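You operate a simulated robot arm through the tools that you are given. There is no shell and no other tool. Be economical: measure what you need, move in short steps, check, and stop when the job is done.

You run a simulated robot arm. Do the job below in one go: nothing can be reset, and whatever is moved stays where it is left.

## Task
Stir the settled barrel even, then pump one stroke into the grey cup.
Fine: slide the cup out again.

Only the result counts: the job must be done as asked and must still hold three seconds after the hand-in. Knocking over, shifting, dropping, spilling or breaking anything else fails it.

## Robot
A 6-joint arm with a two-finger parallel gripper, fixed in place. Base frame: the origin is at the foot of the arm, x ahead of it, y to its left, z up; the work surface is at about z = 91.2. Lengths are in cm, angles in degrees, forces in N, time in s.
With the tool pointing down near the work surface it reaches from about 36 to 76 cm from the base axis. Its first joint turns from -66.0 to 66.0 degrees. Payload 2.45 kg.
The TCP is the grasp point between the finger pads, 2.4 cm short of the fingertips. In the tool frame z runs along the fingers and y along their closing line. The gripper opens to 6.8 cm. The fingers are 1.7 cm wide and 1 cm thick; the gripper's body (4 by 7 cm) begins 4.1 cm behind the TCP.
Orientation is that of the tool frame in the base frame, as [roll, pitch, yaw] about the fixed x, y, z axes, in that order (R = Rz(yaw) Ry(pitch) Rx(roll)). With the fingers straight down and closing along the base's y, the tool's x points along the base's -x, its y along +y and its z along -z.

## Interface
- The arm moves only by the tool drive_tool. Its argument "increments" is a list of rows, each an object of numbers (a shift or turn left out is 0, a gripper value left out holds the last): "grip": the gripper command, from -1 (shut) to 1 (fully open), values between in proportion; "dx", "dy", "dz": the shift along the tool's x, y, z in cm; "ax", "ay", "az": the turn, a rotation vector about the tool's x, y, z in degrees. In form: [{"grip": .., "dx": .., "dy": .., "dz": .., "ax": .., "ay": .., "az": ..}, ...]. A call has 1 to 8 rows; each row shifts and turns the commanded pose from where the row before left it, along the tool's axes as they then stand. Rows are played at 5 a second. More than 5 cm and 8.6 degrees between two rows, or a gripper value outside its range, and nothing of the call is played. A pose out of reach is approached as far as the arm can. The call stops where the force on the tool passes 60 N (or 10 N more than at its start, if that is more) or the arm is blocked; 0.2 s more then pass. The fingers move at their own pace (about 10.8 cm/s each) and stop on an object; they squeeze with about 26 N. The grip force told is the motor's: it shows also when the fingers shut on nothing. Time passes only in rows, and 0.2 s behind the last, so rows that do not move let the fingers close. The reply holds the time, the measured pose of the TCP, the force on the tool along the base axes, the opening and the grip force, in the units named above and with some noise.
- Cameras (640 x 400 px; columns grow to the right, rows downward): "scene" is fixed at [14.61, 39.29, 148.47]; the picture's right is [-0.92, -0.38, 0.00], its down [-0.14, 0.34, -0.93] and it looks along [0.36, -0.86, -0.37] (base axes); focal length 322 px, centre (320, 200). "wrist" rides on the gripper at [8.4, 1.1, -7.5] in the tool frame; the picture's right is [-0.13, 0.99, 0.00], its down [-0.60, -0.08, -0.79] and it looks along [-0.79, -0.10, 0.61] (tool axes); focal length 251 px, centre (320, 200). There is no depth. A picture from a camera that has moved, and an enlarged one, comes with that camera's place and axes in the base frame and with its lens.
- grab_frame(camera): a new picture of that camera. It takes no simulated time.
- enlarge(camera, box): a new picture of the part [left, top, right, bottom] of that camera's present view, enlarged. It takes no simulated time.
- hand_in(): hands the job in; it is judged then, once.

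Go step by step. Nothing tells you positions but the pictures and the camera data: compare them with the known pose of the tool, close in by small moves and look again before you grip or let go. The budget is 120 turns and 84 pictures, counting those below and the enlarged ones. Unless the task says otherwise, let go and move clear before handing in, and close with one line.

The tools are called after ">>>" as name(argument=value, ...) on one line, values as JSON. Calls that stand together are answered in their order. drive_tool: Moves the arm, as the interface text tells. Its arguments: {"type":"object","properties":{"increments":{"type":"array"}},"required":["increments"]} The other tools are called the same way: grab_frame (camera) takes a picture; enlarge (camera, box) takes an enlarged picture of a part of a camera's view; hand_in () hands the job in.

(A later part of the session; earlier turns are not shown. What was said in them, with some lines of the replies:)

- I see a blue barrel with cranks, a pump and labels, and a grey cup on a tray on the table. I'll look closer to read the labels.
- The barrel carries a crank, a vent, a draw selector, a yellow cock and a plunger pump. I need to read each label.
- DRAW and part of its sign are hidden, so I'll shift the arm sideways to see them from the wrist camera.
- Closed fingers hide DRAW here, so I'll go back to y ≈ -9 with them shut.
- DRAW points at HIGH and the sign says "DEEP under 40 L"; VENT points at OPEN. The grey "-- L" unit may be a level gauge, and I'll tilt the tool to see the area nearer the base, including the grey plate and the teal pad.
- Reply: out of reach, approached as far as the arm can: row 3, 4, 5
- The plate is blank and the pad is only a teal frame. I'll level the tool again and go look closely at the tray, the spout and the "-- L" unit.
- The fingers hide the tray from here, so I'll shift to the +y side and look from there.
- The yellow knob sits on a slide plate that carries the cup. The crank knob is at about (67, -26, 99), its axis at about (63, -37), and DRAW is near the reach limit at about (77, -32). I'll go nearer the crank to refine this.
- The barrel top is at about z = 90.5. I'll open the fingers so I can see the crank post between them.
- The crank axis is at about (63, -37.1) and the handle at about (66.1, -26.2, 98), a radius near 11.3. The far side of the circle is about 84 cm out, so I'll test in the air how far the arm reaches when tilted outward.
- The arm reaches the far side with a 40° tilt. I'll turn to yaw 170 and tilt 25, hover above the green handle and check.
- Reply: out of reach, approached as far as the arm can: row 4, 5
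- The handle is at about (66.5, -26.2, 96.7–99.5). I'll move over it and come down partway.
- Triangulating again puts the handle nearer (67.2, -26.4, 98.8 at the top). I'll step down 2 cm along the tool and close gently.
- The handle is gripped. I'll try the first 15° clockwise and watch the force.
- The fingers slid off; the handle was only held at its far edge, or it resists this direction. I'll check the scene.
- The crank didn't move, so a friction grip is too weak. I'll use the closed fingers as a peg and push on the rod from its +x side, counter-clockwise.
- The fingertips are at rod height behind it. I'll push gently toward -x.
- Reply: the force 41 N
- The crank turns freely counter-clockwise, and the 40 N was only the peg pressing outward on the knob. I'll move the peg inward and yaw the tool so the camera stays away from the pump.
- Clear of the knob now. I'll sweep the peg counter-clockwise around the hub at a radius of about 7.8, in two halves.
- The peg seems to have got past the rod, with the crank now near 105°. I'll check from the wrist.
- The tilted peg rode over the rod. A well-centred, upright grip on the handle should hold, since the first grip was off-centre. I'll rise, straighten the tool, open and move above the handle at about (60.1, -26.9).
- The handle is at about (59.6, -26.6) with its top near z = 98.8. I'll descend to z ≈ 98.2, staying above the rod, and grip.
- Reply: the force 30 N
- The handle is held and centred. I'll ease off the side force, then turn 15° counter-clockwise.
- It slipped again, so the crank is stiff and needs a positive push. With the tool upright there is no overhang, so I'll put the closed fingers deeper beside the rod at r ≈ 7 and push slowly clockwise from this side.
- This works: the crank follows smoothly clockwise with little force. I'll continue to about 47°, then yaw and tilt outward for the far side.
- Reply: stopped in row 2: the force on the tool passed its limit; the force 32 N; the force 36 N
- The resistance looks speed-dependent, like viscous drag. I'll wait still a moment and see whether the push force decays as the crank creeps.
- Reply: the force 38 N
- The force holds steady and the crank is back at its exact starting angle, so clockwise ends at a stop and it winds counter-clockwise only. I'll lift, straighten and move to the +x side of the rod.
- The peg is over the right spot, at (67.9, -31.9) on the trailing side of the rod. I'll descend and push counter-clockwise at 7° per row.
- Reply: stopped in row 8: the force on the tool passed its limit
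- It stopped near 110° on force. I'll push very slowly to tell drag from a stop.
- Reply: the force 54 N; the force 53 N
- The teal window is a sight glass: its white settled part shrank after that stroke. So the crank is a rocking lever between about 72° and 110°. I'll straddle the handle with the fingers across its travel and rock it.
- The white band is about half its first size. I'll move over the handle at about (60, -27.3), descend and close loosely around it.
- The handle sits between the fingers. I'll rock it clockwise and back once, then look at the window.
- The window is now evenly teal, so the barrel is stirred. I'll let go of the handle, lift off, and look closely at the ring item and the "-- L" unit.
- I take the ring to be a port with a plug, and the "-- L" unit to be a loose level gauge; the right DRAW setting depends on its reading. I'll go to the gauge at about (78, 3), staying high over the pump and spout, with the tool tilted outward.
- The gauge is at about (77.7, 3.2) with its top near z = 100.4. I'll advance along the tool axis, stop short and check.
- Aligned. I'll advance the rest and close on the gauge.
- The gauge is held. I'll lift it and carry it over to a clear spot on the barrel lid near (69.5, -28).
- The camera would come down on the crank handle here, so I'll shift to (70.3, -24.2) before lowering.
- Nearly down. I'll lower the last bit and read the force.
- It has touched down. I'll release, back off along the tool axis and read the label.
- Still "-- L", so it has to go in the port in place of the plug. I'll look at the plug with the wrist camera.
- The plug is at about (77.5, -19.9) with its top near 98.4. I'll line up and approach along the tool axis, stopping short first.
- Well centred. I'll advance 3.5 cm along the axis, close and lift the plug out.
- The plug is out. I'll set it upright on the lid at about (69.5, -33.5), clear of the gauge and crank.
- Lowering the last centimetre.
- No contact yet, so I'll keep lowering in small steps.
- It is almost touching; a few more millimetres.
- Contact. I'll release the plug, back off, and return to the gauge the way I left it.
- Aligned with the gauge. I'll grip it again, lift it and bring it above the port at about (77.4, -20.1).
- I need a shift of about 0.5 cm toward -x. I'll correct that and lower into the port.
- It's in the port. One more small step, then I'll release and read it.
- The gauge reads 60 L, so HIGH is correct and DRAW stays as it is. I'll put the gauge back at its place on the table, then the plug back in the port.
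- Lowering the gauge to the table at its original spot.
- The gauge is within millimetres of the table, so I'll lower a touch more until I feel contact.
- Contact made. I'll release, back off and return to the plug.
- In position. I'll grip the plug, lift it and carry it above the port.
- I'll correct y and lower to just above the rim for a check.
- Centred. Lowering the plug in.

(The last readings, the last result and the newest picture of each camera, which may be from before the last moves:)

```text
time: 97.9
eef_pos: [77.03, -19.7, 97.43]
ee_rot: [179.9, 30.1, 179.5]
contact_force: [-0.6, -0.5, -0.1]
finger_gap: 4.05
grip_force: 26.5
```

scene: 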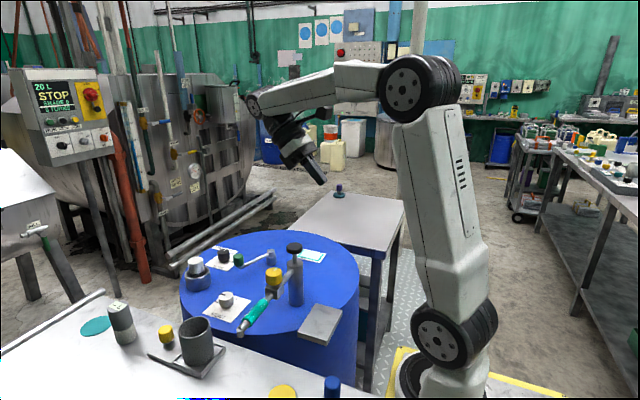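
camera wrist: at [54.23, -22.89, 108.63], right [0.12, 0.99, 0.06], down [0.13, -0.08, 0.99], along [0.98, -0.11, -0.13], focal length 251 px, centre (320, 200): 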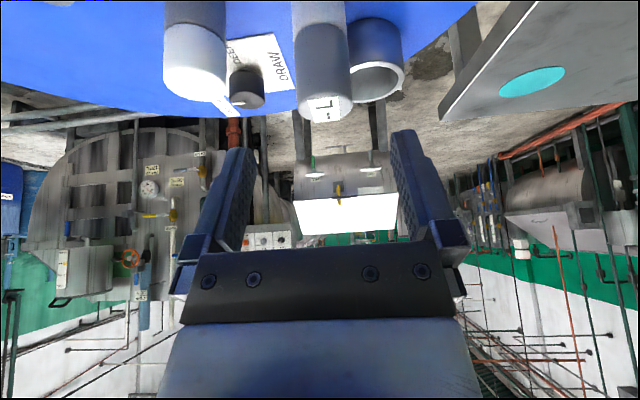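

Seated. I'll release, back off, straighten the tool and turn it so the fingers close along x with the camera on the +y side, ready for the yellow slide knob.

>>> drive_tool(increments=[{"grip": 1}, {}, {}, {"dz": -3}, {"dz": -4}, {"dz": -4}, {"ay": 7.5}, {"ay": 7.5}])

>>> drive_tool(increments=[{"ay": 7.5}, {"ay": 7.5}, {"az": 8.2}, {"az": 8.2}, {"az": 8.2}, {"az": 8.2}, {"az": 8.2}, {"az": 8.2}])

>>> drive_tool(increments=[{"az": 8.2}, {"az": 8.2}, {"az": 8.2}, {"az": 8.2}, {"az": 7.3}])

>>> drive_tool(increments=[{"dx": 4.3, "dy": -0.96}, {"dx": 4.3, "dy": -0.96}, {"dx": 4.3, "dy": -0.96}, {"dx": 4.3, "dy": -0.96}, {"dx": 4.3, "dy": -0.96}, {}])

>>> grab_frame(camera="wrist")

```text
time: 99.7
eef_pos: [71.59, -19.63, 107.1]
ee_rot: [-180.0, 14.8, 179.5]
contact_force: [0.4, 0.3, -0.3]
finger_gap: 6.8
grip_force: 0.0
```

```text
time: 101.5
eef_pos: [71.5, -19.79, 107.06]
ee_rot: [180.0, 0.0, 130.1]
contact_force: [-0.4, 0.5, 0.7]
finger_gap: 6.81
grip_force: 0.0
```

```text
time: 102.7
eef_pos: [71.38, -19.73, 106.98]
ee_rot: [179.9, 0.1, 90.1]
contact_force: [-0.1, -0.9, -0.6]
finger_gap: 6.76
grip_force: 0.0
```

```text
time: 104.1
eef_pos: [66.52, 1.75, 107.03]
ee_rot: [179.9, 0.0, 90.2]
contact_force: [-0.5, -0.6, -0.4]
finger_gap: 6.78
grip_force: 0.1
```

```text
10 pictures are left
camera wrist: at [67.67, 10.09, 114.55], right [0.99, -0.13, 0.0], down [-0.08, -0.6, 0.79], along [-0.1, -0.79, -0.61], focal length 251 px, centre (320, 200)
```

wrist: 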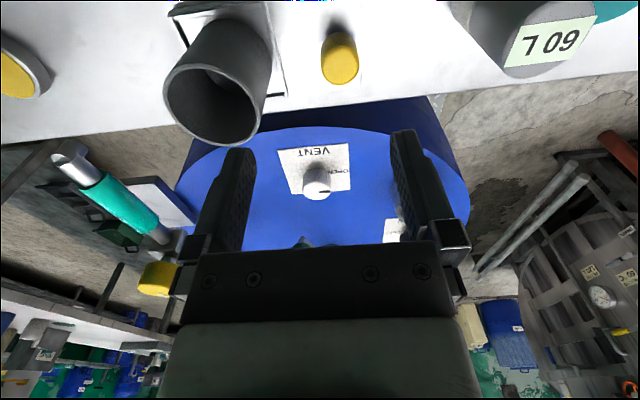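

The gauge still shows its 60 L. From here the slide knob is at about (68.0, 1.9), so I'll correct by +1.5 in x and descend around it with the fingers part open, then close.

>>> drive_tool(increments=[{"dx": 0.15, "dy": 1.5, "grip": 0.4}, {"dz": 3.5}, {"dz": 3.5}, {"dz": 3.4}, {"grip": -1}, {}, {}])

>>> grab_frame(camera="wrist")

```text
time: 105.7
eef_pos: [67.96, 1.96, 96.57]
ee_rot: [-180.0, 0.0, 90.2]
contact_force: [-13.9, 2.0, 3.4]
finger_gap: 2.84
grip_force: 42.9
```

```text
9 pictures are left
camera wrist: at [69.2, 10.35, 104.16], right [0.99, -0.13, 0.0], down [-0.07, -0.6, 0.79], along [-0.1, -0.79, -0.61], focal length 251 px, centre (320, 200)
```

wrist: 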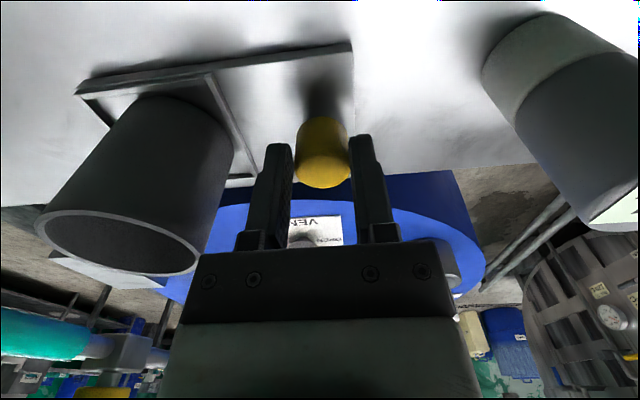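

Gripped. I'll slide the plate slowly toward -x.

>>> drive_tool(increments=[{"dy": -0.4}, {"dy": -0.7}, {"dy": -0.7}, {"dy": -0.7}, {"dy": -0.7}, {"dy": -0.7}, {"dy": -0.5}])

>>> drive_tool(increments=[{"dy": -0.6}, {"dy": -0.7}, {"dy": -0.7}, {"dy": -0.6}, {"dy": -0.4}])

>>> enlarge(camera="scene", box=[150, 270, 310, 370])

```text
time: 107.3
eef_pos: [63.75, 1.92, 96.65]
ee_rot: [179.9, -0.1, 90.2]
contact_force: [0.8, 19.3, 3.5]
finger_gap: 2.8
grip_force: 42.2
```

```text
time: 108.5
eef_pos: [60.86, 1.95, 96.66]
ee_rot: [179.8, 0.0, 90.2]
contact_force: [0.7, 21.7, 14.6]
finger_gap: 2.81
grip_force: 41.9
```

```text
4.00 times, centred on (230, 320) of scene
camera zoom: at [14.58, 39.35, 148.46], right [-0.92, -0.38, 0.0], down [-0.14, 0.34, -0.93], along [0.36, -0.86, -0.37], focal length 1289 px, centre (680, -280)
```

zoom: 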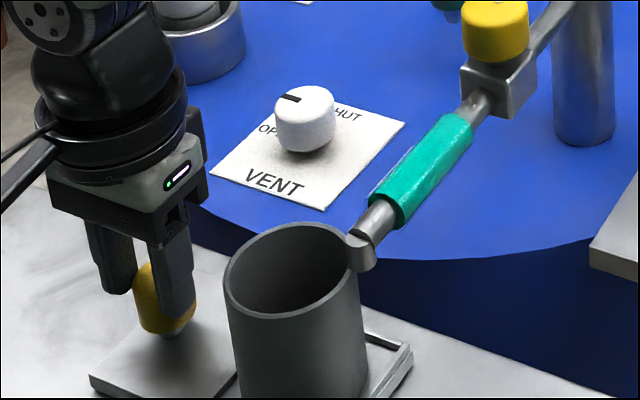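

About 7 cm done, with 3–4 cm left. I'll ease the sideways force and look from the wrist at the spout's height over the rim.

>>> drive_tool(increments=[{"dx": 0.2}, {}])

>>> enlarge(camera="wrist", box=[0, 150, 240, 370])

```text
time: 109.1
eef_pos: [60.91, 1.88, 96.59]
ee_rot: [179.7, 0.1, 90.2]
contact_force: [-1.4, 9.8, 25.0]
finger_gap: 2.82
grip_force: 42.5
```

```text
1.82 times, centred on (120, 260) of wrist
camera zoom: at [61.92, 10.35, 104.17], right [0.99, -0.13, 0.0], down [-0.08, -0.6, 0.79], along [-0.1, -0.79, -0.61], focal length 457 px, centre (684, 91)
```

zoom: 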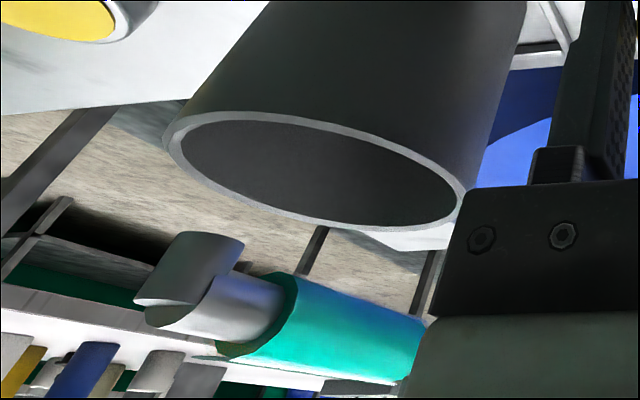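

The spout clears the rim by about 1.4 cm. I'll continue sliding slowly for the remaining travel.

>>> drive_tool(increments=[{"dy": -0.5}, {"dy": -0.6}, {"dy": -0.6}, {"dy": -0.6}, {"dy": -0.5}])

>>> drive_tool(increments=[{"dy": -0.3}, {"dy": -0.3}, {"dy": -0.3}, {}])

>>> enlarge(camera="wrist", box=[0, 150, 240, 370])

```text
time: 110.3
eef_pos: [57.87, 1.95, 96.63]
ee_rot: [180.0, 0.0, 90.2]
contact_force: [0.9, -3.0, 23.5]
finger_gap: 2.81
grip_force: 41.9
```

```text
time: 111.3
eef_pos: [57.09, 1.97, 96.64]
ee_rot: [179.9, 0.0, 90.2]
contact_force: [-0.3, -19.5, 16.4]
finger_gap: 2.81
grip_force: 43.1
```

```text
1.82 times, centred on (120, 260) of wrist
camera zoom: at [58.16, 10.35, 104.15], right [0.99, -0.13, 0.0], down [-0.08, -0.6, 0.79], along [-0.1, -0.79, -0.61], focal length 457 px, centre (684, 91)
```

zoom: 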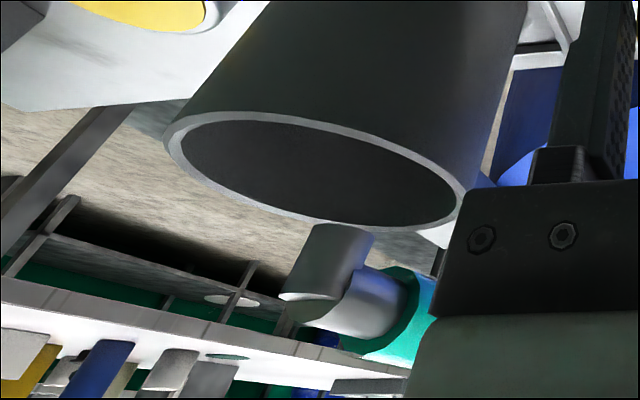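

The spout outlet (about 48.2, 0.3) is now over the cup mouth. I'll release the slide knob, rise, and go above the pump plunger with the fingers closed.

>>> drive_tool(increments=[{"grip": 0.4}, {}, {"dz": -4}, {"dz": -4.5}, {"dz": -4.5}, {"dz": -4.5, "grip": -1}])

>>> drive_tool(increments=[{"dx": -4.38, "dy": -1.42}, {"dx": -4.38, "dy": -1.42}, {"dx": -4.38, "dy": -1.42}, {"dx": -4.38, "dy": -1.42}, {"dx": -4.38, "dy": -1.42}, {"dx": -4.38, "dy": -1.42}, {}])

>>> grab_frame(camera="wrist")

```text
time: 112.7
eef_pos: [57.05, 2.1, 114.32]
ee_rot: [179.9, 0.0, 90.2]
contact_force: [0.1, 1.0, 0.0]
finger_gap: 0.01
grip_force: 23.0
```

```text
time: 114.3
eef_pos: [48.74, -24.13, 113.98]
ee_rot: [-179.9, 0.0, 90.2]
contact_force: [0.1, -0.2, -0.4]
finger_gap: 0.0
grip_force: 23.8
```

```text
5 pictures are left
camera wrist: at [49.85, -15.82, 121.49], right [0.99, -0.13, 0.0], down [-0.08, -0.6, 0.79], along [-0.1, -0.79, -0.61], focal length 251 px, centre (320, 200)
```

wrist: 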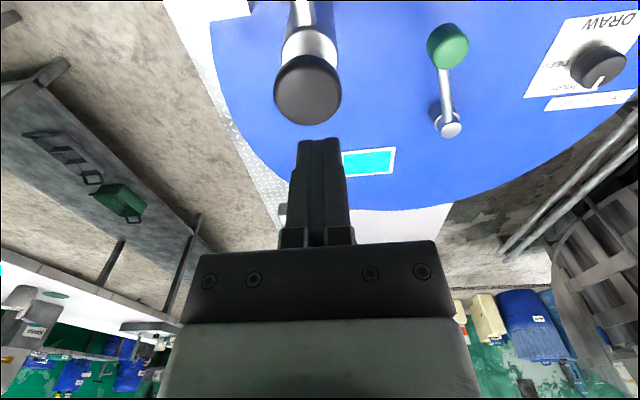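

The window is still even. The plunger is centred at about (48.0, -24.2), so I'll shift 0.7 cm, come down and press it slowly in one continuous stroke.

>>> drive_tool(increments=[{"dy": -0.7}, {"dz": 2.2}, {"dz": 2.0}])

>>> drive_tool(increments=[{"dz": 0.5}, {"dz": 0.5}, {"dz": 0.5}, {"dz": 0.5}, {"dz": 0.5}, {"dz": 0.5}, {"dz": 0.5}, {"dz": 0.5}])

```text
time: 115.1
eef_pos: [47.92, -24.13, 109.85]
ee_rot: [179.9, 0.0, 90.2]
contact_force: [0.0, 0.0, -0.2]
finger_gap: 0.01
grip_force: 24.0
```

```text
time: 116.9
eef_pos: [47.84, -24.36, 106.72]
ee_rot: [179.4, 0.3, 90.3]
contact_force: [-13.0, 8.8, 27.4]
finger_gap: 0.0
grip_force: 23.6
stopped in row 8: the force on the tool passed its limit (the readings are from after the stop); the commanded pose is now the measured one
```

It stopped on force at TCP z = 106.7. I'll check whether the plunger is at the bottom and whether the cup got liquid.

>>> enlarge(camera="scene", box=[210, 225, 330, 370])

```text
2.76 times, centred on (270, 298) of scene
camera zoom: at [14.53, 39.34, 148.47], right [-0.92, -0.38, 0.0], down [-0.14, 0.34, -0.93], along [0.36, -0.86, -0.37], focal length 889 px, centre (458, -69)
```

zoom: 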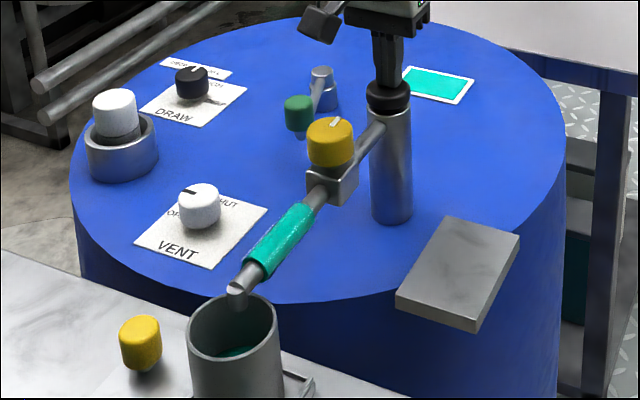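

The plunger is fully down and teal liquid is in the cup, so that was one stroke. I'll rise, return to the slide knob and grip it as before.

>>> drive_tool(increments=[{"dz": -2}, {"dz": -3}, {"dz": -2.5}, {"ax": 0.5, "grip": 0.4}])

>>> drive_tool(increments=[{"dx": 4.38, "dy": 1.53}, {"dx": 4.38, "dy": 1.53}, {"dx": 4.38, "dy": 1.53}, {"dx": 4.38, "dy": 1.53}, {"dx": 4.38, "dy": 1.53}, {"dx": 4.38, "dy": 1.53}, {}])

```text
time: 117.9
eef_pos: [48.02, -24.33, 114.12]
ee_rot: [-179.8, 0.1, 90.2]
contact_force: [-0.1, -0.2, 1.0]
finger_gap: 4.76
grip_force: 0.2
```

```text
time: 119.5
eef_pos: [57.14, 2.02, 113.86]
ee_rot: [-180.0, 0.2, 90.2]
contact_force: [0.7, -0.1, 0.0]
finger_gap: 4.76
grip_force: 0.1
```

Back above the knob. I'll descend, grip it, and slide the plate out slowly toward +x.

>>> drive_tool(increments=[{"dz": 4.4}, {"dz": 4.4}, {"dz": 4.4}, {"dz": 4.0}, {"grip": -1}, {}, {}])

>>> drive_tool(increments=[{"dy": 0.2}, {"dy": 0.4}, {"dy": 0.5}, {"dy": 0.5}, {"dy": 0.5}, {"dy": 0.5}, {"dy": 0.5}, {"dy": 0.4}])

>>> drive_tool(increments=[{"dy": 0.4}, {"dy": 0.5}, {"dy": 0.5}, {"dy": 0.5}, {"dy": 0.5}, {"dy": 0.5}, {"dy": 0.5}, {"dy": 0.4}])

```text
time: 121.1
eef_pos: [57.07, 1.81, 96.63]
ee_rot: [-179.8, 0.1, 90.3]
contact_force: [-0.6, -0.9, -2.2]
finger_gap: 2.81
grip_force: 43.1
```

```text
time: 122.9
eef_pos: [60.55, 1.85, 96.64]
ee_rot: [-179.8, 0.3, 90.2]
contact_force: [-0.2, -11.8, -13.8]
finger_gap: 2.85
grip_force: 42.8
```

```text
time: 124.7
eef_pos: [64.37, 1.89, 96.79]
ee_rot: [-179.9, 0.1, 90.2]
contact_force: [-1.0, -16.2, -20.3]
finger_gap: 2.8
grip_force: 41.8
```

>>> drive_tool(increments=[{"dy": 0.4}, {"dy": 0.5}, {"dy": 0.5}, {"dy": 0.5}, {"dy": 0.5}, {"dy": 0.4}, {"dy": 0.3}, {"dy": 0.3}])

>>> drive_tool(increments=[{"dy": 0.1}, {}])

```text
time: 126.5
eef_pos: [67.87, 1.91, 96.7]
ee_rot: [-179.9, 0.2, 90.2]
contact_force: [1.3, -20.1, -18.8]
finger_gap: 2.81
grip_force: 42.7
```

```text
time: 127.1
eef_pos: [67.77, 1.84, 96.68]
ee_rot: [-179.8, 0.3, 90.1]
contact_force: [1.8, -19.1, -20.3]
finger_gap: 2.82
grip_force: 42.3
```

The slide is back out at its starting position. I'll release, rise clear and take a last look.

>>> drive_tool(increments=[{"grip": 0.4}, {}, {}, {"dz": -3}, {"dz": -4.5}, {"dz": -4.5}, {"dz": -4.5}, {}])

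>>> grab_frame(camera="scene")

>>> enlarge(camera="scene", box=[80, 225, 340, 390])

```text
time: 128.9
eef_pos: [68.07, 2.06, 113.08]
ee_rot: [-179.9, 0.3, 90.3]
contact_force: [-0.6, 0.0, -0.4]
finger_gap: 4.76
grip_force: 0.0
```

```text
3 pictures are left
```

scene: 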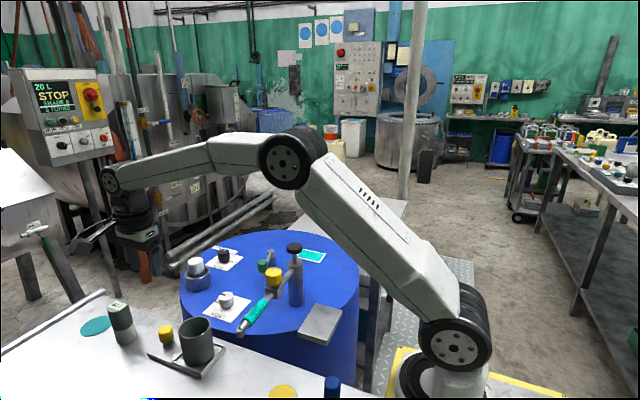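

```text
2.42 times, centred on (210, 308) of scene
camera zoom: at [14.61, 39.29, 148.47], right [-0.92, -0.38, 0.0], down [-0.14, 0.34, -0.93], along [0.36, -0.86, -0.37], focal length 781 px, centre (587, -61)
```

zoom: 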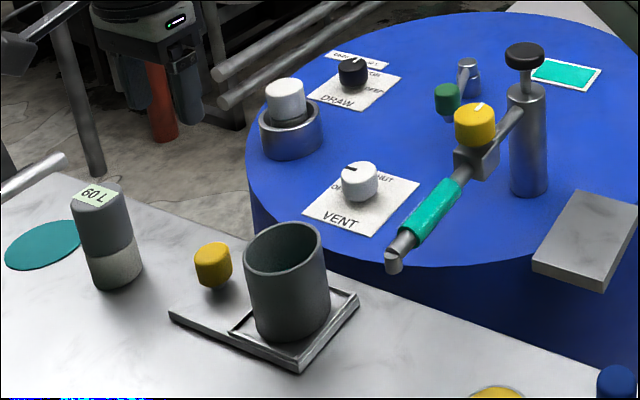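

The barrel window is even, the plunger is back up, and the cup is out on its slide with liquid in it. The gauge and plug are back in place and the arm is clear, so I'm handing in.

>>> hand_in()

```text
The job is handed in.
```

The barrel is stirred even, one pump stroke went into the grey cup, and the cup is slid back out; I left DRAW on HIGH because the level gauge read 60 L.
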